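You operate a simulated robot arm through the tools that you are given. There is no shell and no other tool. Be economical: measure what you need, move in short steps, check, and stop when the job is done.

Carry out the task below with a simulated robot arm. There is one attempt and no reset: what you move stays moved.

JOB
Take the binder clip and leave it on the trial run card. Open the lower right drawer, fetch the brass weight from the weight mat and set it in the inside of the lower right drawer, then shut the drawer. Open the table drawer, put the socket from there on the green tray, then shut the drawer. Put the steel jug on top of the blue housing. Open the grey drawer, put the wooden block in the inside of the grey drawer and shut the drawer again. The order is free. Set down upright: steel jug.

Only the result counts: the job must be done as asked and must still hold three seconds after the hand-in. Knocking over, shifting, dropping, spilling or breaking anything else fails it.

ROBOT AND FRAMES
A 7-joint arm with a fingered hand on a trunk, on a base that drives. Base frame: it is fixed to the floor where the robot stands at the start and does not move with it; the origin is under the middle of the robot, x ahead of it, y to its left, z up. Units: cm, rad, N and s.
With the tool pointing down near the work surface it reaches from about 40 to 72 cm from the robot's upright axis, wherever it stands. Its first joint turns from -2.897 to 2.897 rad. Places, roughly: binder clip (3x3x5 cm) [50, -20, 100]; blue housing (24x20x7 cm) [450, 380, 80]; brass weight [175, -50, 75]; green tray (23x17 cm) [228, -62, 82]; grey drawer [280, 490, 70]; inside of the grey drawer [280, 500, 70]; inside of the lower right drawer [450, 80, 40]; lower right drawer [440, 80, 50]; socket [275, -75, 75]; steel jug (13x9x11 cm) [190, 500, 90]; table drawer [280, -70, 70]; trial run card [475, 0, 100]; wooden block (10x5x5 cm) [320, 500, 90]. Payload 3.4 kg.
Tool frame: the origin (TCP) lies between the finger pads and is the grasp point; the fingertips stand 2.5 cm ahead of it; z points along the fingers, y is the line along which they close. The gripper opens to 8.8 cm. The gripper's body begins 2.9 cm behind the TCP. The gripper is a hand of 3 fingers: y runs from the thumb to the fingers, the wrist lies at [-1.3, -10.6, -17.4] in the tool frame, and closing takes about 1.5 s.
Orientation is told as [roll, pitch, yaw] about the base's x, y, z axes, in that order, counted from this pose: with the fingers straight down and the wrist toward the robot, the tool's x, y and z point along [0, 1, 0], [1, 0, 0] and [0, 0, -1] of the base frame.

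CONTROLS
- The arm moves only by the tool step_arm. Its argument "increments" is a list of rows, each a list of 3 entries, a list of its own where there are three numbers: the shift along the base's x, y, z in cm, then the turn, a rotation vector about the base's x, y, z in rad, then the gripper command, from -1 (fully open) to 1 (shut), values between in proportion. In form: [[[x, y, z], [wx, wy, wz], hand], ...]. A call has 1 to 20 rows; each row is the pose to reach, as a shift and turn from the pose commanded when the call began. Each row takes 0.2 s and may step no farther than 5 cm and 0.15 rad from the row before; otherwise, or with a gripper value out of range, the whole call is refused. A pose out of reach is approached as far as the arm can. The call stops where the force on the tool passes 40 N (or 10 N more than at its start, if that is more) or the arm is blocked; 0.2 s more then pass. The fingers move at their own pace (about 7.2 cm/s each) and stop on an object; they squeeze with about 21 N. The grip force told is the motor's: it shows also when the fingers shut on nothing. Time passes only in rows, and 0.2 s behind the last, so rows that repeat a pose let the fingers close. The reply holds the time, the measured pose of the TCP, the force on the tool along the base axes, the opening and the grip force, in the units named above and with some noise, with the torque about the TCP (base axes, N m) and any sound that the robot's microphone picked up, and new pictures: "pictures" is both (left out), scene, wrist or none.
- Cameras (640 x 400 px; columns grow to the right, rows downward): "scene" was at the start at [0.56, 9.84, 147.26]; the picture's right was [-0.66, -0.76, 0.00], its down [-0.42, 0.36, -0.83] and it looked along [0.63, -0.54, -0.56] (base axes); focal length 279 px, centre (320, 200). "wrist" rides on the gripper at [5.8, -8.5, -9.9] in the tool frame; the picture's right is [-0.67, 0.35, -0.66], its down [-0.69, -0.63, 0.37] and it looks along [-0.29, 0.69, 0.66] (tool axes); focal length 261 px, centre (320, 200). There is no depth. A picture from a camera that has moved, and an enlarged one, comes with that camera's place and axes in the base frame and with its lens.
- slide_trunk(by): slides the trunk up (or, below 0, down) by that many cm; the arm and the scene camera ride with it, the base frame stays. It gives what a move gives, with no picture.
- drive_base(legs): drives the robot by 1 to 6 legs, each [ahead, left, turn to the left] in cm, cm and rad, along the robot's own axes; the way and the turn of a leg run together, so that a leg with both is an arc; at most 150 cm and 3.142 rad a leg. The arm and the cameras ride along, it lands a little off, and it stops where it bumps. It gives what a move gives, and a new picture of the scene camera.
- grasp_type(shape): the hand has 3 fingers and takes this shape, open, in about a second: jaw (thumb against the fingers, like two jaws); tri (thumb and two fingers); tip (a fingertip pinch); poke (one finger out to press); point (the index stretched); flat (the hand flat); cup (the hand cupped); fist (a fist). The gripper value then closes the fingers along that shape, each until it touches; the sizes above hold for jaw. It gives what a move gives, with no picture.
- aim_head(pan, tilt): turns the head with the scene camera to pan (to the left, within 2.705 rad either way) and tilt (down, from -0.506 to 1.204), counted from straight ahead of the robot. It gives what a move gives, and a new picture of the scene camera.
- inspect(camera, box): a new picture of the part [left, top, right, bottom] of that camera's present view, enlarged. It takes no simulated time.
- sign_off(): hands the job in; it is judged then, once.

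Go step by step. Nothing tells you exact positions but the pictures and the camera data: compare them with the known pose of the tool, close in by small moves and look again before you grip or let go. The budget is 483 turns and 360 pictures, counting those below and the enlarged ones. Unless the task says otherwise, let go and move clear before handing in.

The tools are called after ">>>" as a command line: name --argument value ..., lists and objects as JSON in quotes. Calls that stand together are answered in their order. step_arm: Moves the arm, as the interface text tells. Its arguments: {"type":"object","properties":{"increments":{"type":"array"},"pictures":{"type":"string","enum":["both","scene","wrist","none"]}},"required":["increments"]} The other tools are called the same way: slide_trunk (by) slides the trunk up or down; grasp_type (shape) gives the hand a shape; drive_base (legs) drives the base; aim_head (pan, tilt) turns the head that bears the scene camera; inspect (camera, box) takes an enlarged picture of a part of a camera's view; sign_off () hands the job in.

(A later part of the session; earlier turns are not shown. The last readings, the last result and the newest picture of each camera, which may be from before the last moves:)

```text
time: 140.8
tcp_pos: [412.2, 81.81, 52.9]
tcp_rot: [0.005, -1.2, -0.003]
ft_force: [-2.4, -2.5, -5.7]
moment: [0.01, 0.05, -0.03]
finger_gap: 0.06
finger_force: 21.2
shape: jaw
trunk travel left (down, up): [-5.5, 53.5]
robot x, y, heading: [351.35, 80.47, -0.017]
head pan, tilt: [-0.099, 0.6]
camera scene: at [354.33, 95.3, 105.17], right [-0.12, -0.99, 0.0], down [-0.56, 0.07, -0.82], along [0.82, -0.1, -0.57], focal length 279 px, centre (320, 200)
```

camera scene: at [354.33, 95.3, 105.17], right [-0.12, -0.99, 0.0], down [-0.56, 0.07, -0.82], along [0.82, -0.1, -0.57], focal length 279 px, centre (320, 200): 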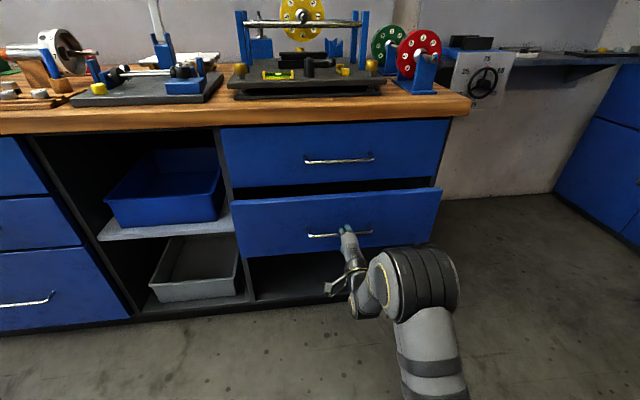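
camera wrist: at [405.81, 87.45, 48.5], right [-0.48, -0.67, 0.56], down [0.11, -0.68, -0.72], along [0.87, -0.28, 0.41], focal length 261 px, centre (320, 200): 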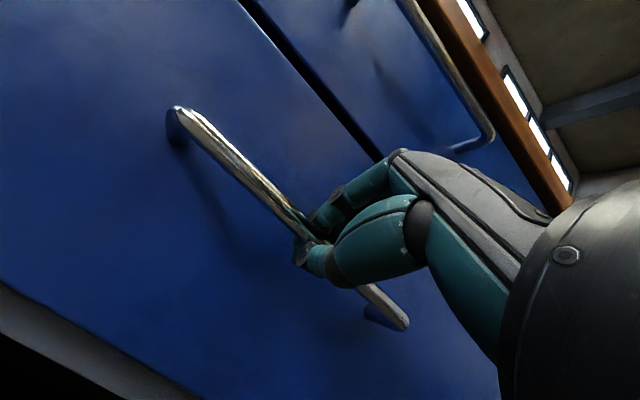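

The drawer opens. I pull on with the base.

>>> drive_base --legs '[[-20, 0, 0]]'

```text
time: 142.4
tcp_pos: [392.11, 82.35, 52.86]
tcp_rot: [0.005, -1.201, -0.002]
ft_force: [-1.4, -7.0, -8.6]
moment: [0.0, 0.08, -0.05]
finger_gap: 0.08
finger_force: 20.8
shape: jaw
trunk travel left (down, up): [-5.5, 53.5]
robot x, y, heading: [331.57, 81.35, -0.019]
head pan, tilt: [-0.099, 0.6]
camera scene: at [334.23, 95.7, 105.17], right [-0.12, -0.99, 0.0], down [-0.56, 0.07, -0.82], along [0.82, -0.1, -0.57], focal length 279 px, centre (320, 200)
```

scene: 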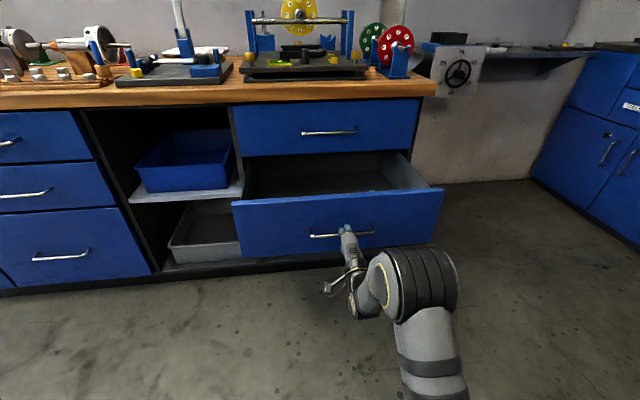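

The drawer is open by about 26 cm. I let go and retreat.

>>> step_arm --increments '[[[0, 0, 0], [0, 0, 0], 0.4], [[0, 0, 0], [0, 0, 0], -0.2], [[0, 0, 0], [0, 0, 0], -0.8], [[0, 0, 0], [0, 0, 0], -1]]' --pictures "none"

>>> step_arm --increments '[[[-3, 0, 0], [0, 0, 0], -1], [[-6, 0, 0], [0, 0, 0], -1]]' --pictures "wrist"

```text
time: 143.4
tcp_pos: [392.23, 82.47, 52.92]
tcp_rot: [0.004, -1.202, -0.001]
ft_force: [-0.8, 0.0, 0.1]
moment: [0.01, 0.02, -0.01]
finger_gap: 8.73
finger_force: 0.1
shape: jaw
trunk travel left (down, up): [-5.5, 53.5]
robot x, y, heading: [330.99, 80.88, -0.022]
head pan, tilt: [-0.099, 0.6]
```

```text
time: 144.0
tcp_pos: [386.13, 82.48, 52.59]
tcp_rot: [0.005, -1.202, 0.002]
ft_force: [0.8, 0.1, -0.4]
moment: [0.05, 0.03, -0.01]
finger_gap: 8.77
finger_force: 0.0
shape: jaw
trunk travel left (down, up): [-5.5, 53.5]
robot x, y, heading: [331.33, 81.18, -0.019]
head pan, tilt: [-0.099, 0.6]
camera wrist: at [373.69, 88.06, 48.31], right [-0.48, -0.67, 0.56], down [0.12, -0.68, -0.72], along [0.87, -0.28, 0.41], focal length 261 px, centre (320, 200)
```

wrist: 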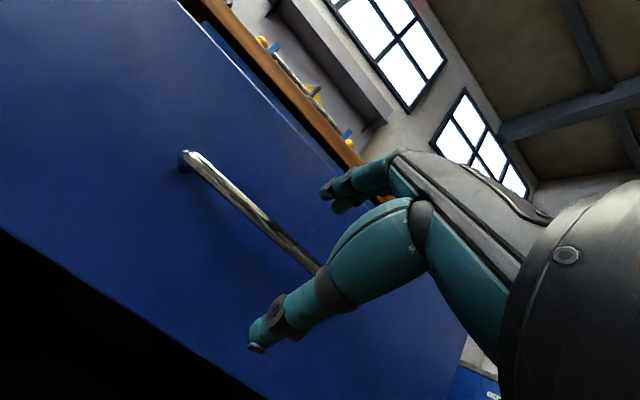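

>>> drive_base --legs '[[-30, 0, 0]]'

>>> slide_trunk --by 30

>>> step_arm --increments '[[[-1, 0, 1], [0, 0.15, 0], -1], [[-3, -1, 2], [0, 0.3, 0], -1], [[-5, -2, 4], [0, 0.45, 0], -1], [[-7, -3, 6], [0, 0.6, 0], -1], [[-9, -4, 9], [0, 0.75, 0], -1], [[-11, -5, 12], [0, 0.9, 0], -1], [[-13, -7, 15], [0, 1.05, 0], -1], [[-15, -9, 18], [0, 1.2, 0], -1]]' --pictures "none"

>>> aim_head --pan -1.6 --tilt 0.4

```text
time: 146.0
tcp_pos: [356.14, 83.15, 52.59]
tcp_rot: [0.005, -1.202, -0.001]
ft_force: [-0.3, -0.1, 0.7]
moment: [-0.02, 0.01, -0.03]
finger_gap: 8.78
finger_force: 0.0
shape: jaw
trunk travel left (down, up): [-5.5, 53.5]
robot x, y, heading: [301.17, 81.71, -0.019]
head pan, tilt: [-0.099, 0.6]
camera scene: at [304.08, 96.33, 105.17], right [-0.12, -0.99, 0.0], down [-0.56, 0.07, -0.83], along [0.82, -0.1, -0.56], focal length 279 px, centre (320, 200)
```

scene: 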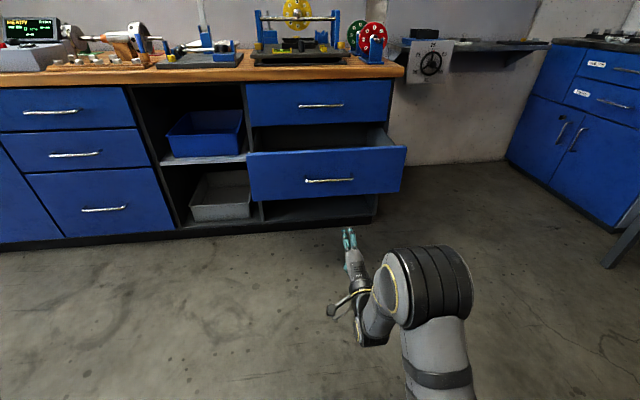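

```text
time: 149.0
tcp_pos: [356.09, 83.08, 82.64]
tcp_rot: [0.006, -1.199, 0.0]
ft_force: [-0.2, 0.3, -0.2]
moment: [-0.01, 0.0, -0.01]
finger_gap: 8.77
finger_force: 0.2
shape: jaw
trunk travel left (down, up): [-35.5, 23.5]
robot x, y, heading: [301.2, 81.58, -0.02]
head pan, tilt: [-0.099, 0.6]
```

```text
time: 150.8
tcp_pos: [341.17, 74.02, 100.65]
tcp_rot: [0.007, -0.003, 0.003]
ft_force: [-0.1, 0.6, 0.5]
moment: [-0.01, 0.0, -0.02]
finger_gap: 8.77
finger_force: 0.1
shape: jaw
trunk travel left (down, up): [-35.5, 23.5]
robot x, y, heading: [301.27, 81.59, -0.019]
head pan, tilt: [-0.099, 0.6]
```

```text
time: 152.4
tcp_pos: [341.15, 74.07, 100.66]
tcp_rot: [0.005, -0.001, -0.001]
ft_force: [-0.5, -0.4, -0.6]
moment: [-0.02, -0.01, 0.0]
finger_gap: 8.78
finger_force: 0.0
shape: jaw
trunk travel left (down, up): [-35.5, 23.5]
robot x, y, heading: [300.79, 81.81, -0.018]
head pan, tilt: [-1.6, 0.4]
camera scene: at [294.86, 88.12, 136.99], right [-1.0, 0.05, 0.0], down [0.02, 0.39, -0.92], along [-0.04, -0.92, -0.39], focal length 279 px, centre (320, 200)
```

scene: 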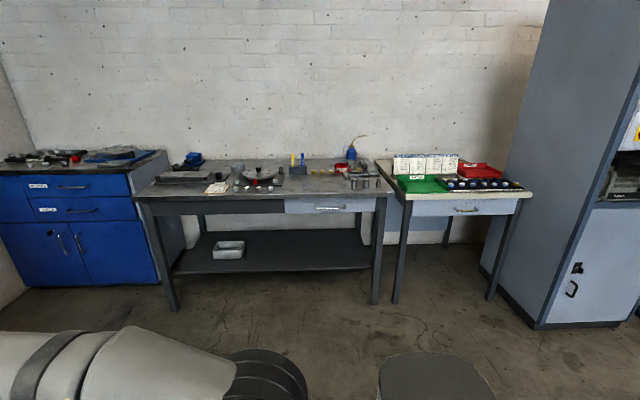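

>>> inspect --camera "scene" --box '[130, 130, 410, 230]'

>>> inspect --camera "scene" --box '[370, 140, 550, 230]'

```text
2.29 times, centred on (270, 180) of scene
camera zoom: at [294.86, 88.12, 136.99], right [-1.0, 0.05, 0.0], down [0.02, 0.39, -0.92], along [-0.04, -0.92, -0.39], focal length 638 px, centre (434, 246)
```

zoom: 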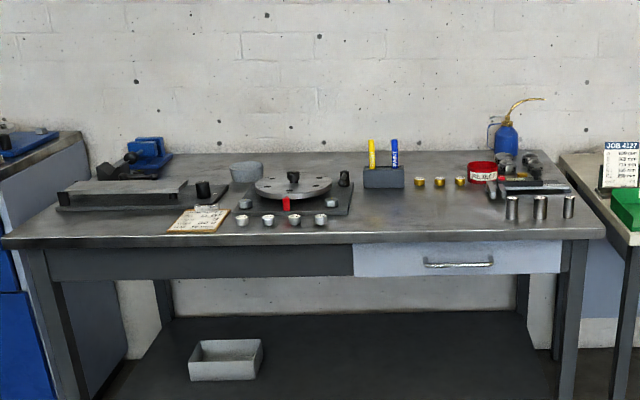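

```text
3.56 times, centred on (460, 185) of scene
camera zoom: at [294.86, 88.12, 136.99], right [-1.0, 0.05, 0.0], down [0.02, 0.39, -0.92], along [-0.04, -0.92, -0.39], focal length 992 px, centre (-178, 253)
```

zoom: 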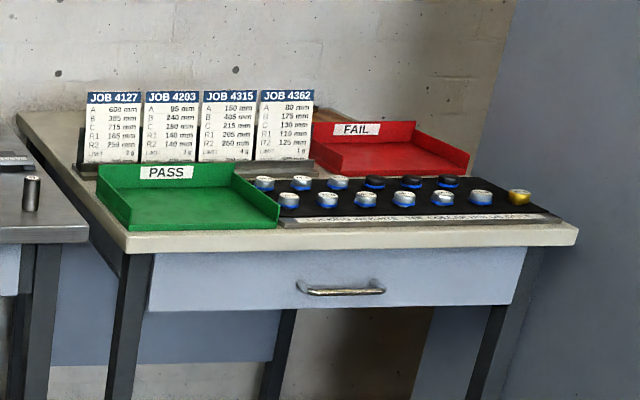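

The brass weight is the gold piece at the right end of the black mat on the smaller table, at about [174,-59]. The "table drawer" is in the larger table, the green PASS tray on the smaller one. I drive to the small table.

>>> drive_base --legs '[[0, 0, -1.552], [0, -106, 0], [68, 0, 0]]'

>>> aim_head --pan -0.1 --tilt 0.7

```text
time: 165.1
tcp_pos: [186.12, -24.32, 100.56]
tcp_rot: [0.006, -0.002, -1.592]
ft_force: [-0.1, 0.1, -0.7]
moment: [-0.03, 0.03, 0.01]
finger_gap: 8.76
finger_force: 0.0
shape: jaw
trunk travel left (down, up): [-35.5, 23.5]
robot x, y, heading: [194.49, 15.65, -1.612]
head pan, tilt: [-1.6, 0.4]
camera scene: at [201.14, 21.52, 137.0], right [0.07, 1.0, 0.0], down [0.39, -0.03, -0.92], along [-0.92, 0.06, -0.39], focal length 279 px, centre (320, 200)
```

scene: 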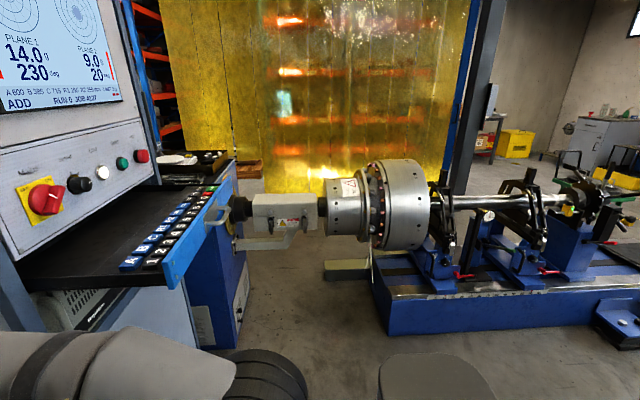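

```text
time: 166.7
tcp_pos: [186.07, -24.21, 100.65]
tcp_rot: [0.005, 0.0, -1.592]
ft_force: [-0.4, -0.2, -0.4]
moment: [-0.02, 0.04, -0.02]
finger_gap: 8.78
finger_force: 0.0
shape: jaw
trunk travel left (down, up): [-35.5, 23.5]
robot x, y, heading: [194.38, 15.19, -1.612]
head pan, tilt: [-0.099, 0.7]
camera scene: at [209.19, 12.45, 134.31], right [-0.99, 0.14, 0.0], down [0.09, 0.64, -0.77], along [-0.11, -0.76, -0.64], focal length 279 px, centre (320, 200)
```

scene: 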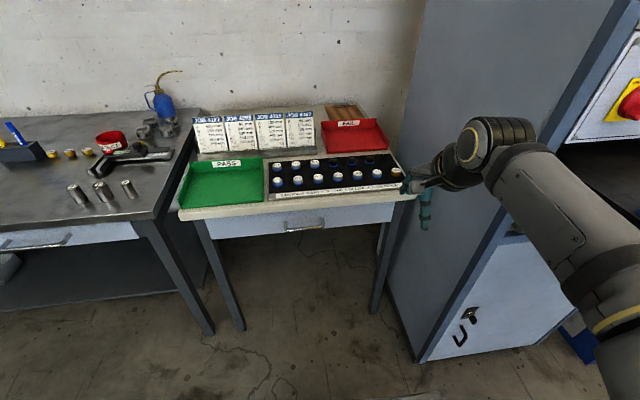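

>>> drive_base --legs '[[18, 0, 0.04]]'

>>> aim_head --pan -0.25 --tilt 0.8

>>> inspect --camera "scene" --box '[260, 110, 440, 230]'

```text
time: 168.2
tcp_pos: [187.26, -42.55, 100.63]
tcp_rot: [0.006, 0.0, -1.555]
ft_force: [-0.6, 0.9, 0.3]
moment: [-0.02, -0.03, -0.01]
finger_gap: 8.76
finger_force: 0.0
shape: jaw
trunk travel left (down, up): [-35.5, 23.5]
robot x, y, heading: [194.12, -2.86, -1.574]
head pan, tilt: [-0.099, 0.7]
camera scene: at [208.9, -5.25, 134.31], right [-0.99, 0.1, 0.0], down [0.07, 0.64, -0.77], along [-0.08, -0.76, -0.64], focal length 279 px, centre (320, 200)
```

scene: 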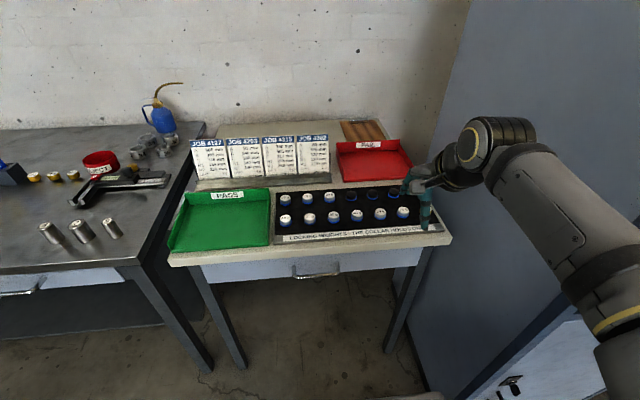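

```text
time: 168.9
tcp_pos: [187.28, -42.66, 100.64]
tcp_rot: [0.004, -0.002, -1.556]
ft_force: [-0.5, 1.0, 0.2]
moment: [0.01, 0.01, -0.01]
finger_gap: 8.79
finger_force: 0.0
shape: jaw
trunk travel left (down, up): [-35.5, 23.5]
robot x, y, heading: [193.69, -2.86, -1.576]
head pan, tilt: [-0.25, 0.799]
camera scene: at [207.75, -4.61, 133.49], right [-0.97, 0.25, 0.0], down [0.18, 0.69, -0.7], along [-0.17, -0.68, -0.72], focal length 279 px, centre (320, 200)
```

scene: 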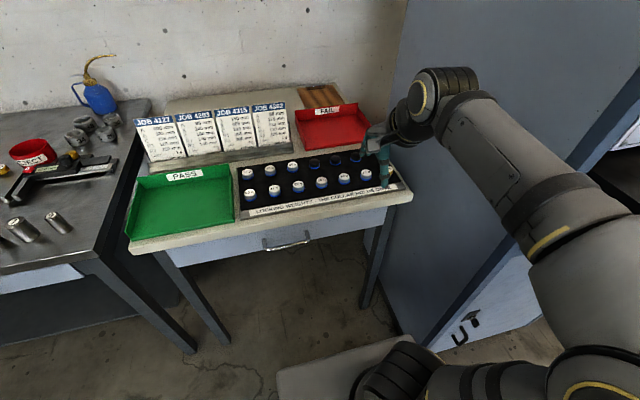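

```text
3.33 times, centred on (350, 170) of scene
camera zoom: at [207.75, -4.61, 133.49], right [-0.97, 0.25, 0.0], down [0.18, 0.69, -0.7], along [-0.17, -0.68, -0.72], focal length 930 px, centre (220, 300)
```

zoom: 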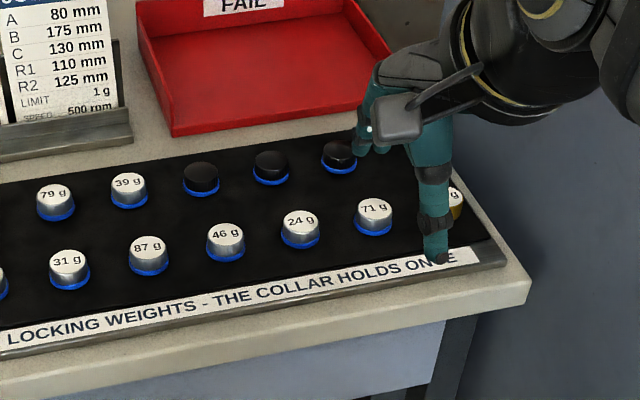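

>>> inspect --camera "wrist" --box '[0, 0, 640, 400]'

```text
1.00 times, centred on (320, 200) of wrist (not enlarged: the box is as wide or as high as the picture)
camera zoom: at [192.69, -34.18, 110.62], right [-0.67, -0.36, 0.65], down [-0.69, 0.62, -0.37], along [-0.27, -0.7, -0.66], focal length 261 px, centre (320, 200)
```

zoom: 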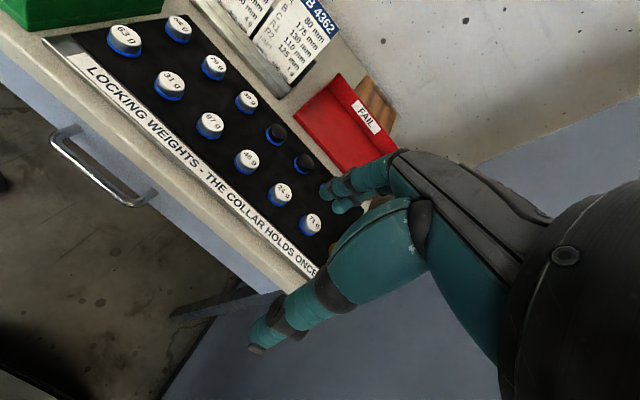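

>>> step_arm --increments '[[[-2.5, -3.5, 0], [0, 0, 0], -0.3], [[-5, -7, 0], [0, 0, 0], -0.3], [[-8, -10.5, -1], [0, 0, 0], -0.3], [[-11, -14, -2], [0, 0, 0], -0.3], [[-12.5, -16.5, -3], [0, 0, 0], -0.3]]'

>>> inspect --camera "wrist" --box '[220, 160, 400, 280]'

```text
time: 170.1
tcp_pos: [174.64, -59.43, 97.6]
tcp_rot: [0.005, -0.001, -1.553]
ft_force: [-0.4, 0.6, 0.0]
moment: [0.02, -0.01, 0.01]
finger_gap: 5.75
finger_force: 0.0
shape: jaw
trunk travel left (down, up): [-35.5, 23.5]
robot x, y, heading: [194.23, -2.48, -1.574]
head pan, tilt: [-0.25, 0.799]
camera scene: at [207.74, -4.63, 133.49], right [-0.97, 0.25, 0.0], down [0.18, 0.69, -0.7], along [-0.17, -0.67, -0.72], focal length 279 px, centre (320, 200)
camera wrist: at [180.19, -50.85, 107.61], right [-0.67, -0.36, 0.65], down [-0.69, 0.62, -0.37], along [-0.27, -0.7, -0.66], focal length 261 px, centre (320, 200)
```

scene: 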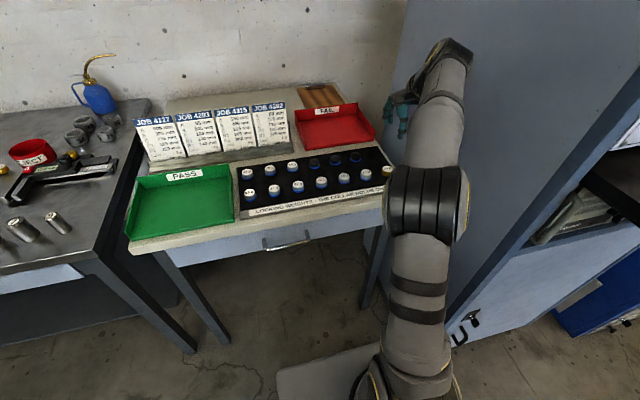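
wrist: 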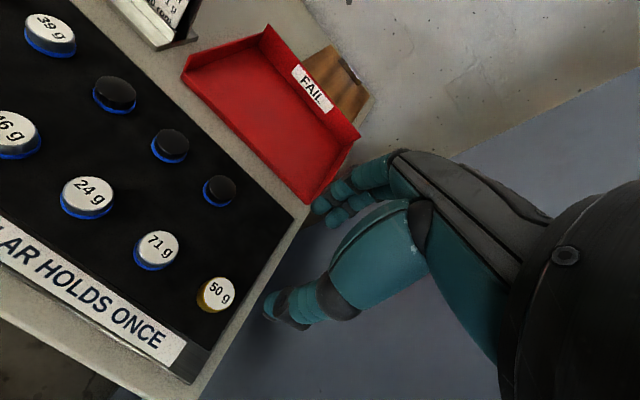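

```text
3.33 times, centred on (310, 220) of wrist
camera zoom: at [180.19, -50.85, 107.61], right [-0.67, -0.36, 0.65], down [-0.69, 0.62, -0.37], along [-0.27, -0.7, -0.66], focal length 869 px, centre (353, 133)
```

zoom: 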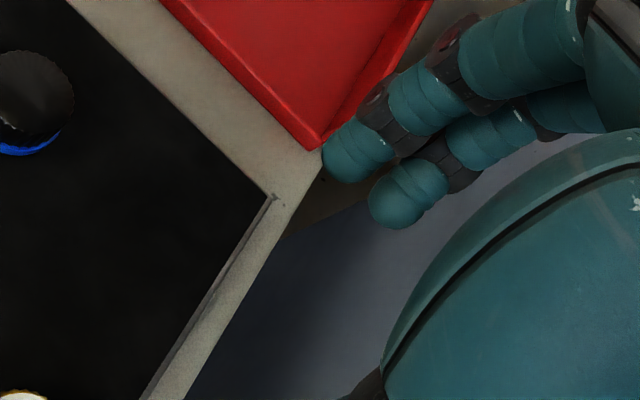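

>>> step_arm --increments '[[[-0.4, 0.2, -3], [0, 0, 0], -0.3], [[-0.4, 0.3, -6], [0, 0, 0], -0.3], [[-0.4, 0.3, -8], [0, 0, 0], -0.3]]' --pictures "wrist"

>>> inspect --camera "wrist" --box '[180, 160, 400, 320]'

```text
time: 170.9
tcp_pos: [174.4, -58.92, 89.64]
tcp_rot: [0.005, -0.002, -1.554]
ft_force: [-0.6, -1.0, -0.2]
moment: [0.0, -0.02, 0.01]
finger_gap: 5.74
finger_force: 0.1
shape: jaw
trunk travel left (down, up): [-35.5, 23.5]
robot x, y, heading: [193.94, -2.78, -1.578]
head pan, tilt: [-0.25, 0.799]
camera wrist: at [179.85, -50.39, 99.52], right [-0.67, -0.36, 0.65], down [-0.69, 0.62, -0.37], along [-0.27, -0.7, -0.66], focal length 261 px, centre (320, 200)
```

wrist: 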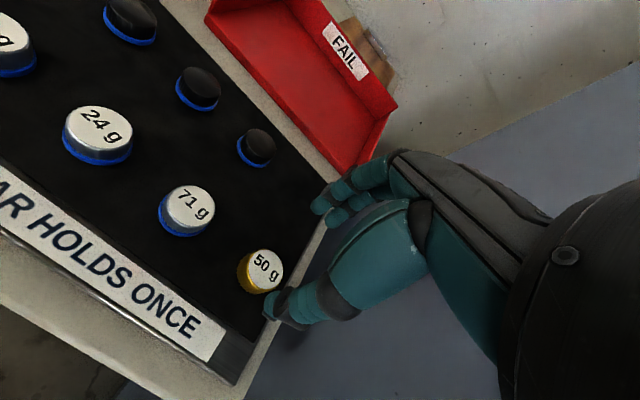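

```text
2.50 times, centred on (290, 240) of wrist
camera zoom: at [179.85, -50.39, 99.52], right [-0.67, -0.36, 0.65], down [-0.69, 0.62, -0.37], along [-0.27, -0.7, -0.66], focal length 652 px, centre (395, 100)
```

zoom: 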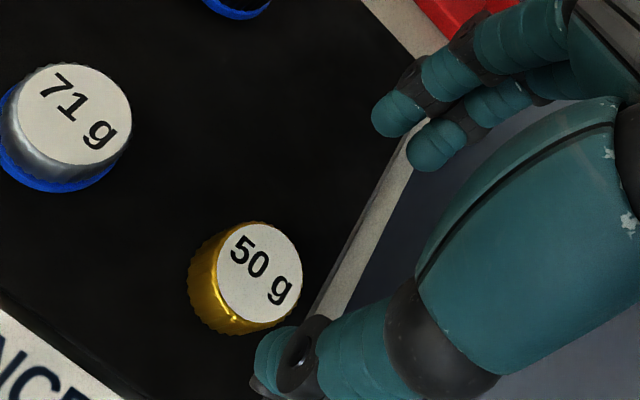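

>>> step_arm --increments '[[[0, 0.5, -2], [0, 0, 0], -0.3], [[0, 0.5, -3.5], [0, 0, 0], -0.3], [[0, 0.5, -4.5], [0, 0, 0], -0.3]]' --pictures "none"

>>> inspect --camera "wrist" --box '[180, 160, 400, 320]'

```text
time: 171.7
tcp_pos: [174.41, -58.43, 85.07]
tcp_rot: [0.005, -0.003, -1.554]
ft_force: [0.3, 0.8, 0.1]
moment: [0.02, 0.01, 0.0]
finger_gap: 5.75
finger_force: 0.1
shape: jaw
trunk travel left (down, up): [-35.5, 23.5]
robot x, y, heading: [194.21, -2.26, -1.575]
head pan, tilt: [-0.25, 0.799]
```

```text
2.50 times, centred on (290, 240) of wrist
camera zoom: at [179.84, -49.83, 95.08], right [-0.67, -0.36, 0.65], down [-0.69, 0.62, -0.37], along [-0.27, -0.7, -0.66], focal length 652 px, centre (395, 100)
```

zoom: 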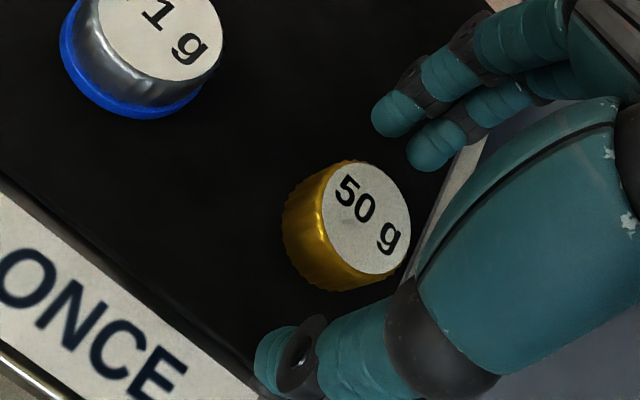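

>>> step_arm --increments '[[[0, 0, -0.4], [0, 0, 0], 0], [[0, 0, -0.4], [0, 0, 0], 0.4], [[0, 0, -0.4], [0, 0, 0], 1], [[0, 0, -0.4], [0, 0, 0], 1], [[0, 0, -0.4], [0, 0, 0], 1]]' --pictures "none"

>>> step_arm --increments '[[[0, 0, 1], [0, 0, 0], 1], [[0, 0, 3], [0, 0, 0], 1], [[0, 0, 6], [0, 0, 0], 1], [[0, 0, 10], [0, 0, 0], 1]]' --pictures "none"

>>> inspect --camera "wrist" --box '[180, 160, 400, 320]'

```text
time: 172.9
tcp_pos: [174.39, -58.41, 84.77]
tcp_rot: [0.004, -0.001, -1.557]
ft_force: [-0.9, 0.7, -0.7]
moment: [0.01, 0.02, -0.02]
finger_gap: 2.36
finger_force: 21.1
shape: jaw
trunk travel left (down, up): [-35.5, 23.5]
robot x, y, heading: [194.16, -2.6, -1.577]
head pan, tilt: [-0.25, 0.799]
```

```text
time: 173.9
tcp_pos: [174.23, -58.28, 94.84]
tcp_rot: [0.007, -0.001, -1.555]
ft_force: [-0.2, 0.0, -0.2]
moment: [-0.02, 0.01, 0.01]
finger_gap: 2.32
finger_force: 20.8
shape: jaw
trunk travel left (down, up): [-35.5, 23.5]
robot x, y, heading: [193.9, -2.57, -1.576]
head pan, tilt: [-0.25, 0.799]
```

```text
2.50 times, centred on (290, 240) of wrist
camera zoom: at [179.87, -49.8, 104.88], right [-0.67, -0.36, 0.65], down [-0.69, 0.62, -0.37], along [-0.27, -0.7, -0.66], focal length 652 px, centre (395, 100)
```

zoom: 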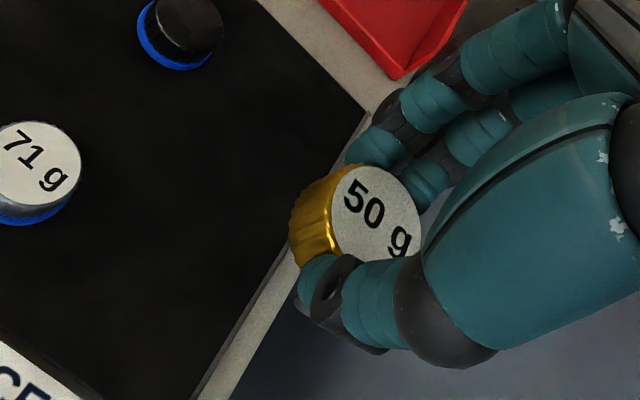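

The brass weight is held. I retract the arm and drive back to the open drawer.

>>> step_arm --increments '[[[2.5, 3.5, 1], [0, 0, 0], 1], [[5, 7, 3], [0, 0, 0], 1], [[8, 10.5, 5], [0, 0, 0], 1], [[11, 14, 6], [0, 0, 0], 1], [[12.5, 16.5, 6], [0, 0, 0], 1]]' --pictures "none"

>>> drive_base --legs '[[-84, 0, 0], [0, 0, 1.576], [140, 0, 0]]'

>>> aim_head --pan 0 --tilt 0.8

```text
refused: row 3 steps farther than a row can; nothing moved
```

```text
time: 188.7
tcp_pos: [388.51, 60.59, 94.79]
tcp_rot: [0.005, -0.001, 0.005]
ft_force: [-0.4, 0.8, -0.8]
moment: [0.03, 0.06, 0.02]
finger_gap: 2.31
finger_force: 20.8
shape: jaw
trunk travel left (down, up): [-35.5, 23.5]
robot x, y, heading: [332.9, 80.87, -0.011]
head pan, tilt: [-0.25, 0.799]
camera scene: at [334.91, 94.43, 133.49], right [-0.26, -0.97, 0.0], down [-0.69, 0.19, -0.7], along [0.67, -0.18, -0.72], focal length 279 px, centre (320, 200)
```

scene: 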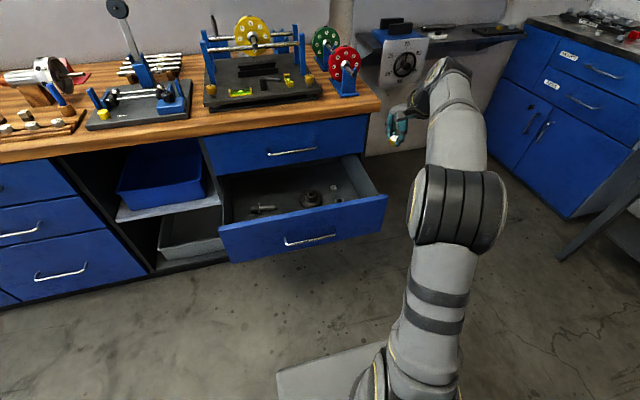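

```text
time: 189.5
tcp_pos: [388.52, 60.5, 94.93]
tcp_rot: [0.006, -0.001, 0.008]
ft_force: [0.5, -0.6, -0.1]
moment: [-0.01, 0.0, 0.01]
finger_gap: 2.33
finger_force: 21.1
shape: jaw
trunk travel left (down, up): [-35.5, 23.5]
robot x, y, heading: [332.96, 80.39, -0.011]
head pan, tilt: [0.0, 0.799]
camera scene: at [335.19, 96.41, 133.49], right [-0.01, -1.0, 0.0], down [-0.72, 0.01, -0.7], along [0.7, -0.01, -0.72], focal length 279 px, centre (320, 200)
```

scene: 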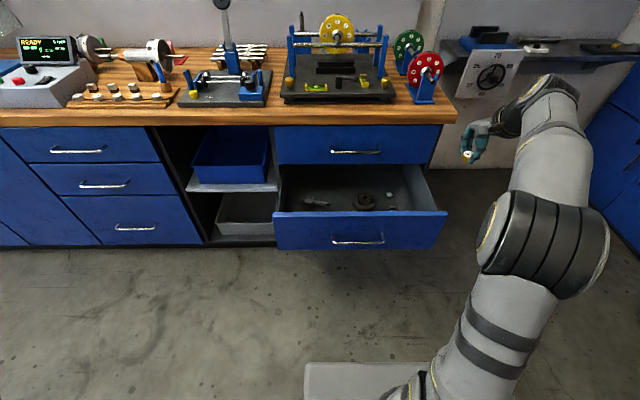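

The drawer holds some small parts; I look for a free spot.

>>> inspect --camera "scene" --box '[260, 150, 460, 260]'

```text
3.20 times, centred on (360, 205) of scene
camera zoom: at [335.19, 96.41, 133.49], right [-0.01, -1.0, 0.0], down [-0.72, 0.01, -0.7], along [0.7, -0.01, -0.72], focal length 893 px, centre (192, 184)
```

zoom: 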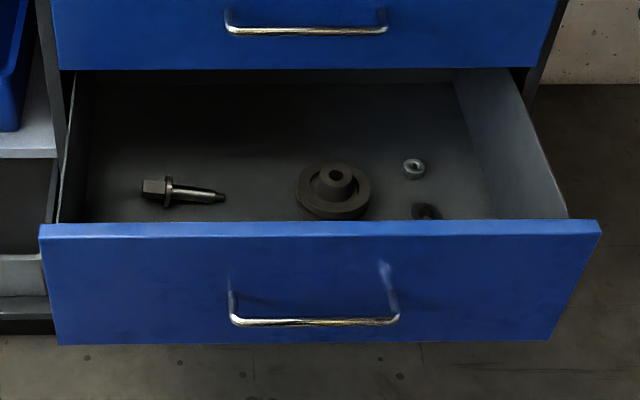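

>>> drive_base --legs '[[8, 0, 0.011]]'

>>> step_arm --increments '[[[0, 2.5, 0], [0, 0, -0.14], 1], [[0, 5, 0], [0, 0, -0.28], 1], [[1, 7.5, 0], [0, 0, -0.42], 1], [[2, 10, 0], [0, 0, -0.56], 1], [[3, 12.5, 0], [0, 0, -0.7], 1], [[4, 15, 0], [0, 0, -0.84], 1], [[5, 17.5, 0], [0, 0, -0.98], 1], [[6, 20, 0], [0, 0, -1.12], 1], [[7, 22, 0], [0, 0, -1.26], 1], [[8, 24, 0], [0, 0, -1.4], 1], [[9, 26, 0], [0, 0, -1.54], 1]]'

```text
time: 190.5
tcp_pos: [396.89, 61.34, 94.95]
tcp_rot: [0.004, -0.003, 0.021]
ft_force: [-0.5, -1.0, -0.2]
moment: [0.01, 0.0, 0.02]
finger_gap: 2.32
finger_force: 21.3
shape: jaw
trunk travel left (down, up): [-35.5, 23.5]
robot x, y, heading: [341.17, 80.73, -0.004]
head pan, tilt: [0.0, 0.799]
camera scene: at [342.98, 96.39, 133.49], right [0.0, -1.0, 0.0], down [-0.72, 0.0, -0.7], along [0.7, 0.0, -0.72], focal length 279 px, centre (320, 200)
```

scene: 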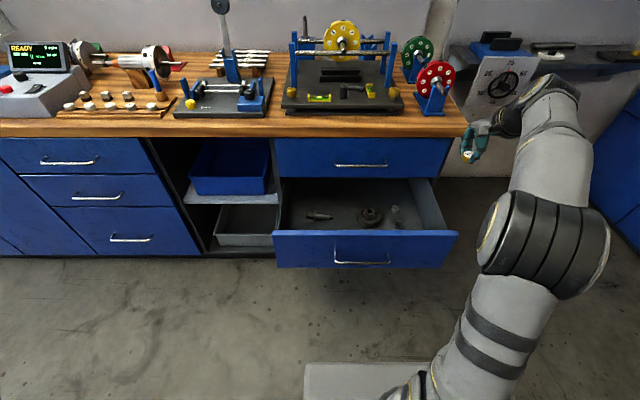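

```text
time: 192.9
tcp_pos: [398.94, 87.48, 93.89]
tcp_rot: [0.005, -0.002, -1.49]
ft_force: [-0.2, -0.4, -0.3]
moment: [0.04, 0.02, 0.0]
finger_gap: 2.29
finger_force: 20.6
shape: jaw
out of reach, approached as far as the arm can: row 9, 10, 11
trunk travel left (down, up): [-35.5, 23.5]
robot x, y, heading: [341.01, 80.62, 0.004]
head pan, tilt: [0.0, 0.799]
camera scene: at [343.05, 96.39, 133.48], right [0.0, -1.0, 0.0], down [-0.72, 0.0, -0.7], along [0.7, 0.0, -0.72], focal length 279 px, centre (320, 200)
camera wrist: at [403.92, 96.37, 103.85], right [-0.64, -0.4, 0.65], down [-0.73, 0.57, -0.37], along [-0.23, -0.72, -0.66], focal length 261 px, centre (320, 200)
```

scene: 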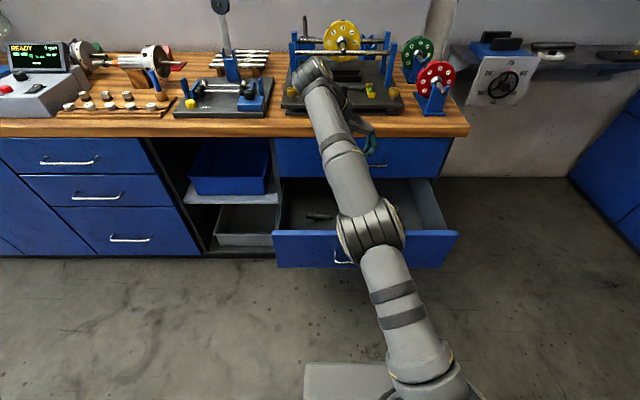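
wrist: 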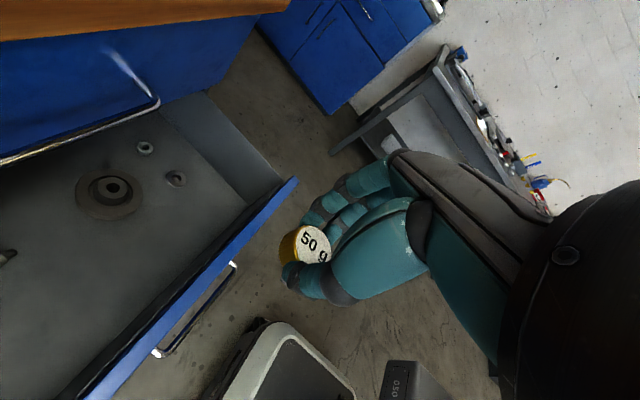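

>>> drive_base --legs '[[8, 0, 0]]'

>>> slide_trunk --by -22

>>> inspect --camera "wrist" --box '[0, 0, 640, 400]'

```text
time: 194.0
tcp_pos: [406.99, 87.57, 94.0]
tcp_rot: [0.004, -0.002, -1.488]
ft_force: [-0.9, 0.4, -0.7]
moment: [0.0, -0.01, 0.01]
finger_gap: 2.28
finger_force: 21.0
shape: jaw
trunk travel left (down, up): [-35.5, 23.5]
robot x, y, heading: [349.17, 80.91, -0.002]
head pan, tilt: [0.0, 0.799]
camera scene: at [350.99, 96.41, 133.48], right [0.0, -1.0, 0.0], down [-0.72, 0.0, -0.7], along [0.7, 0.0, -0.72], focal length 279 px, centre (320, 200)
```

scene: 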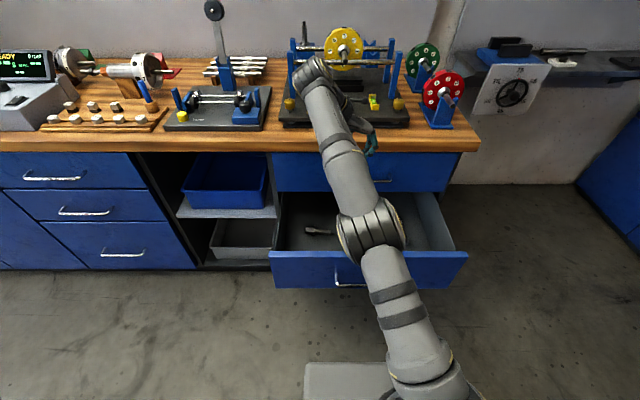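

```text
time: 196.3
tcp_pos: [406.98, 87.5, 71.94]
tcp_rot: [0.007, -0.002, -1.488]
ft_force: [0.5, 0.2, 0.3]
moment: [-0.03, 0.0, -0.03]
finger_gap: 2.28
finger_force: 21.1
shape: jaw
trunk travel left (down, up): [-13.5, 45.5]
robot x, y, heading: [348.83, 80.87, 0.001]
head pan, tilt: [0.0, 0.799]
```

```text
1.00 times, centred on (320, 200) of wrist (not enlarged: the box is as wide or as high as the picture)
camera zoom: at [411.88, 96.39, 81.91], right [-0.64, -0.4, 0.65], down [-0.73, 0.57, -0.37], along [-0.22, -0.72, -0.66], focal length 261 px, centre (320, 200)
```

zoom: 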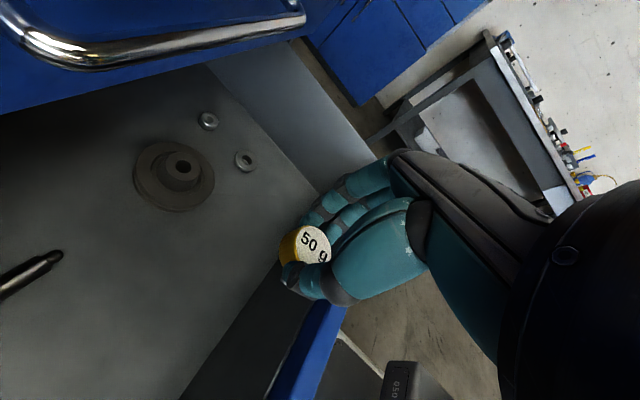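

>>> step_arm --increments '[[[0, 0, -3], [0, 0, 0], 1], [[0, 0, -6], [0, 0, 0], 1], [[0, 0, -9], [0, 0, 0], 1], [[0, 0, -12], [0, 0, 0], 1]]'

```text
time: 197.3
tcp_pos: [406.97, 87.39, 59.85]
tcp_rot: [0.005, -0.002, -1.487]
ft_force: [-0.5, -0.5, -0.4]
moment: [0.03, -0.01, 0.07]
finger_gap: 2.29
finger_force: 21.2
shape: jaw
trunk travel left (down, up): [-13.5, 45.5]
robot x, y, heading: [349.33, 80.47, 0.005]
head pan, tilt: [0.0, 0.799]
camera scene: at [350.98, 96.4, 111.49], right [0.0, -1.0, 0.0], down [-0.72, 0.0, -0.7], along [0.7, 0.0, -0.72], focal length 279 px, centre (320, 200)
camera wrist: at [411.87, 96.31, 69.79], right [-0.64, -0.4, 0.65], down [-0.73, 0.57, -0.37], along [-0.22, -0.72, -0.66], focal length 261 px, centre (320, 200)
```

scene: 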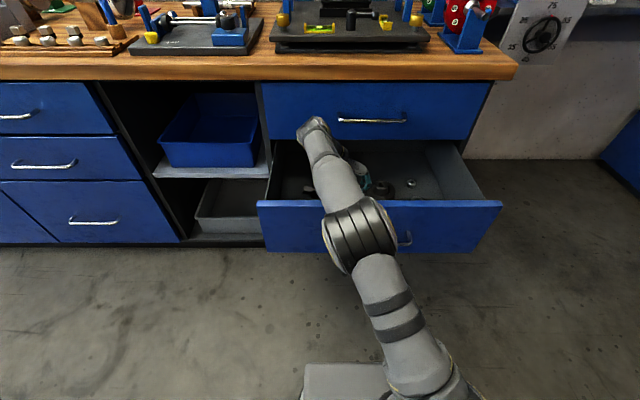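
wrist: 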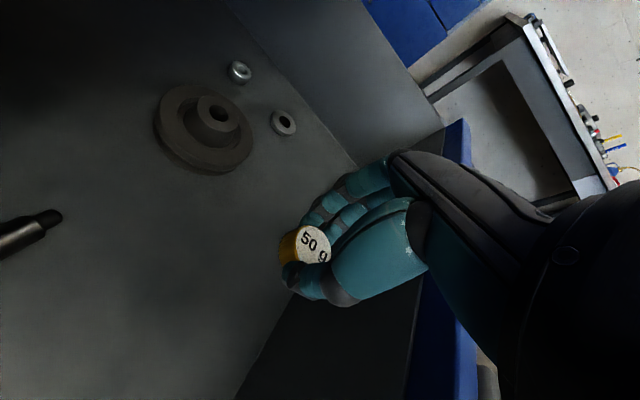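

>>> slide_trunk --by 13

>>> step_arm --increments '[[[0, 0, -4], [0, 0, 0], 1], [[0, 0, -8], [0, 0, 0], 1], [[0, 0, -12], [0, 0, 0], 1], [[0, 0, -16], [0, 0, 0], 1]]'

```text
time: 198.9
tcp_pos: [407.05, 87.51, 72.78]
tcp_rot: [0.005, -0.003, -1.487]
ft_force: [1.2, -0.2, -1.1]
moment: [0.02, 0.01, 0.03]
finger_gap: 2.29
finger_force: 20.5
shape: jaw
trunk travel left (down, up): [-26.5, 32.5]
robot x, y, heading: [349.45, 80.69, -0.001]
head pan, tilt: [0.0, 0.799]
```

```text
time: 199.9
tcp_pos: [406.85, 87.34, 56.72]
tcp_rot: [0.007, 0.0, -1.486]
ft_force: [0.3, 0.3, -0.7]
moment: [-0.03, 0.01, -0.01]
finger_gap: 2.27
finger_force: 20.8
shape: jaw
trunk travel left (down, up): [-26.5, 32.5]
robot x, y, heading: [349.12, 80.7, 0.003]
head pan, tilt: [0.0, 0.799]
camera scene: at [350.97, 96.4, 124.49], right [0.0, -1.0, 0.0], down [-0.72, 0.0, -0.7], along [0.7, 0.0, -0.72], focal length 279 px, centre (320, 200)
camera wrist: at [411.81, 96.26, 66.82], right [-0.64, -0.4, 0.65], down [-0.73, 0.57, -0.37], along [-0.22, -0.72, -0.66], focal length 261 px, centre (320, 200)
```

scene: 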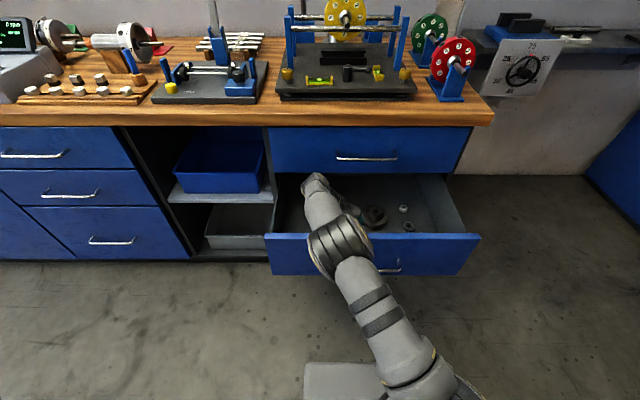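
wrist: 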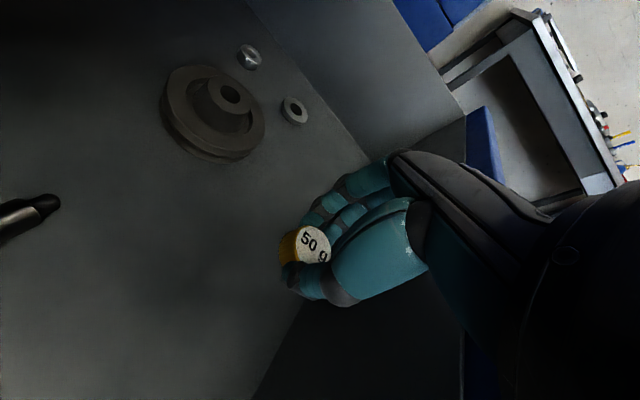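

>>> step_arm --increments '[[[0, 0, -2], [0, 0, 0], 1], [[0, 0, -4], [0, 0, 0], 1], [[0, 0, -5], [0, 0, 0], 1]]'

>>> inspect --camera "wrist" --box '[180, 160, 400, 320]'

```text
time: 200.7
tcp_pos: [406.89, 87.52, 51.78]
tcp_rot: [0.005, -0.001, -1.484]
ft_force: [0.4, 0.3, -0.2]
moment: [0.0, 0.01, 0.02]
finger_gap: 2.28
finger_force: 21.4
shape: jaw
trunk travel left (down, up): [-26.5, 32.5]
robot x, y, heading: [348.88, 80.81, -0.001]
head pan, tilt: [0.0, 0.799]
camera scene: at [350.98, 96.41, 124.49], right [0.0, -1.0, 0.0], down [-0.72, 0.0, -0.7], along [0.7, 0.0, -0.72], focal length 279 px, centre (320, 200)
camera wrist: at [411.79, 96.34, 61.84], right [-0.64, -0.4, 0.65], down [-0.73, 0.57, -0.37], along [-0.22, -0.72, -0.66], focal length 261 px, centre (320, 200)
```

scene: 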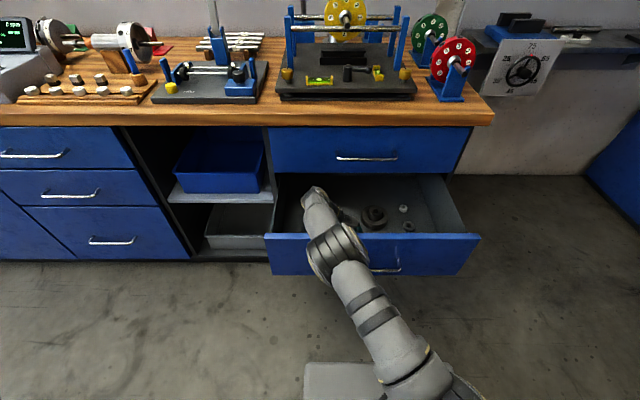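
wrist: 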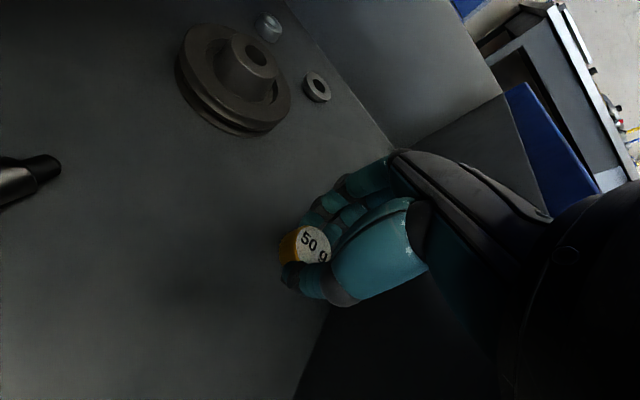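

```text
2.50 times, centred on (290, 240) of wrist
camera zoom: at [411.79, 96.34, 61.84], right [-0.64, -0.4, 0.65], down [-0.73, 0.57, -0.37], along [-0.22, -0.72, -0.66], focal length 652 px, centre (395, 100)
```

zoom: 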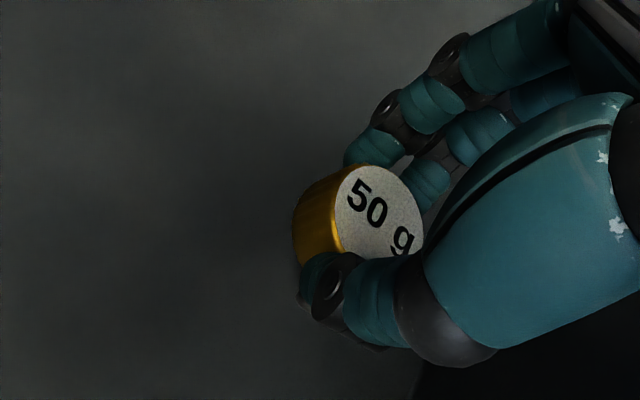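

>>> step_arm --increments '[[[0, 0, -1.5], [0, 0, 0], 1], [[0, 0, -3], [0, 0, 0], 1], [[0, 0, -4], [0, 0, 0], 1], [[0, 0, -4.5], [0, 0, 0], 1]]' --pictures "scene"

```text
time: 201.7
tcp_pos: [407.04, 87.42, 47.29]
tcp_rot: [0.005, -0.003, -1.488]
ft_force: [-1.0, 0.4, -0.8]
moment: [0.0, -0.02, 0.0]
finger_gap: 2.26
finger_force: 21.2
shape: jaw
trunk travel left (down, up): [-26.5, 32.5]
robot x, y, heading: [349.19, 80.88, 0.001]
head pan, tilt: [0.0, 0.799]
camera scene: at [350.99, 96.41, 124.49], right [0.0, -1.0, 0.0], down [-0.72, 0.0, -0.7], along [0.7, 0.0, -0.72], focal length 279 px, centre (320, 200)
```

scene: 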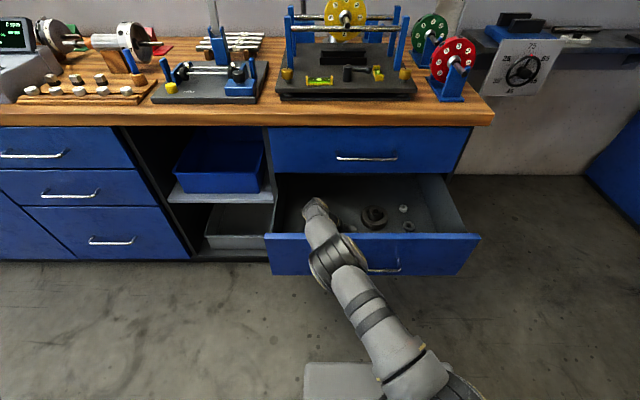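

>>> step_arm --increments '[[[0, 0, -0.5], [0, 0, 0], 1], [[0, 0, -1], [0, 0, 0], 1], [[0, 0, -1.5], [0, 0, 0], 1], [[0, 0, -2], [0, 0, 0], 1]]' --pictures "none"

>>> inspect --camera "wrist" --box '[180, 160, 400, 320]'

```text
time: 202.6
tcp_pos: [407.47, 87.41, 46.31]
tcp_rot: [0.02, -0.005, -1.484]
ft_force: [1.3, -0.7, 21.7]
moment: [-0.05, 0.01, -0.01]
finger_gap: 2.57
finger_force: 20.4
shape: jaw
trunk travel left (down, up): [-26.5, 32.5]
robot x, y, heading: [348.99, 80.83, 0.005]
head pan, tilt: [0.0, 0.799]
stopped in row 4: the force on the tool passed its limit at 48 N (the readings are from after the stop); the commanded pose is now the measured one
```

```text
2.50 times, centred on (290, 240) of wrist
camera zoom: at [412.13, 96.34, 56.35], right [-0.65, -0.4, 0.64], down [-0.73, 0.57, -0.38], along [-0.21, -0.72, -0.66], focal length 652 px, centre (395, 100)
```

zoom: 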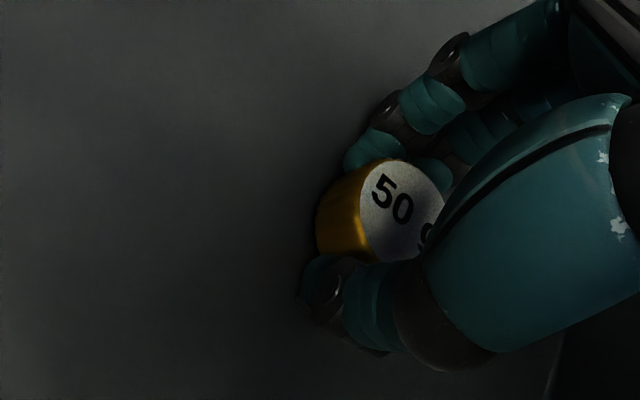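

The weight has reached the drawer floor. I release it and go up.

>>> step_arm --increments '[[[0, 0, 0.3], [0, 0, 0], 1], [[0, 0, 0.4], [0, 0, 0], 0.3], [[0, 0, 0.4], [0, 0, 0], 0], [[0, 0, 0.4], [0, 0, 0], -0.3]]' --pictures "none"

>>> inspect --camera "wrist" --box '[180, 160, 400, 320]'

>>> step_arm --increments '[[[0, 0, 4], [0, 0, 0], -0.3], [[0, 0, 8], [0, 0, 0], -0.3], [[0, 0, 12], [0, 0, 0], -0.3], [[0, 0, 16], [0, 0, 0], -0.3], [[0, 0, 20], [0, 0, 0], -0.3], [[0, 0, 24], [0, 0, 0], -0.3]]'

```text
time: 203.6
tcp_pos: [407.21, 87.44, 46.26]
tcp_rot: [0.011, -0.003, -1.486]
ft_force: [-0.1, -0.8, 0.9]
moment: [0.01, 0.0, -0.02]
finger_gap: 5.67
finger_force: 0.0
shape: jaw
trunk travel left (down, up): [-26.5, 32.5]
robot x, y, heading: [348.78, 80.44, -0.0]
head pan, tilt: [0.0, 0.799]
```

```text
2.50 times, centred on (290, 240) of wrist
camera zoom: at [412.06, 96.3, 56.31], right [-0.64, -0.4, 0.65], down [-0.73, 0.57, -0.37], along [-0.22, -0.72, -0.66], focal length 652 px, centre (395, 100)
```

zoom: 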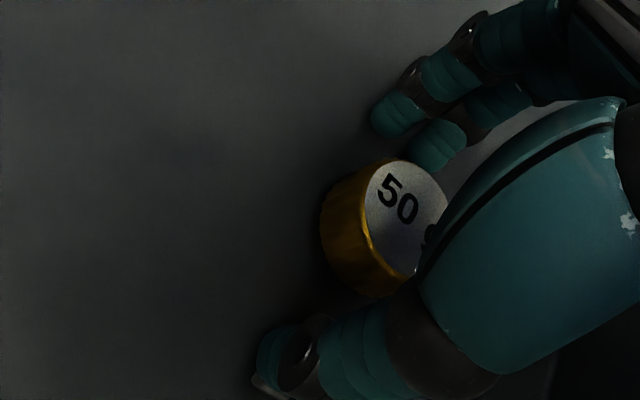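

```text
time: 205.0
tcp_pos: [407.16, 87.59, 70.33]
tcp_rot: [0.013, -0.003, -1.485]
ft_force: [-0.2, -0.3, -0.6]
moment: [0.04, 0.02, 0.01]
finger_gap: 5.69
finger_force: 0.1
shape: jaw
trunk travel left (down, up): [-26.5, 32.5]
robot x, y, heading: [349.21, 80.37, -0.001]
head pan, tilt: [0.0, 0.799]
camera scene: at [351.0, 96.41, 124.48], right [0.0, -1.0, 0.0], down [-0.72, 0.0, -0.7], along [0.7, 0.0, -0.72], focal length 279 px, centre (320, 200)
camera wrist: at [412.0, 96.45, 80.32], right [-0.65, -0.4, 0.65], down [-0.73, 0.57, -0.38], along [-0.22, -0.72, -0.66], focal length 261 px, centre (320, 200)
```

scene: 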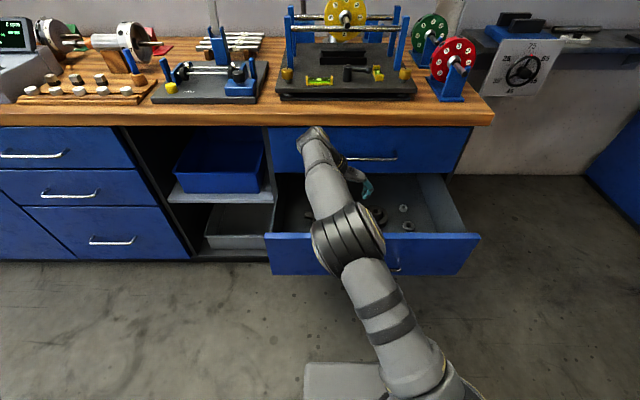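
wrist: 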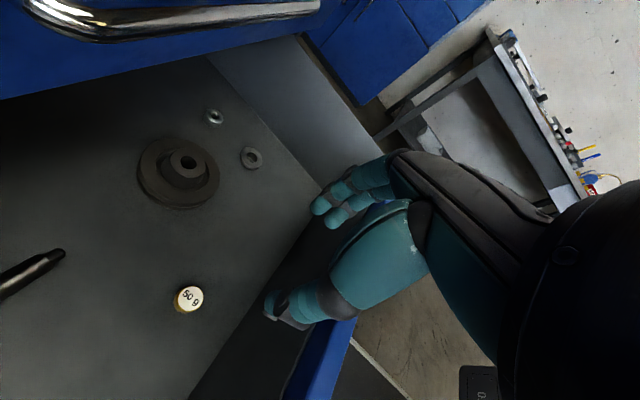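

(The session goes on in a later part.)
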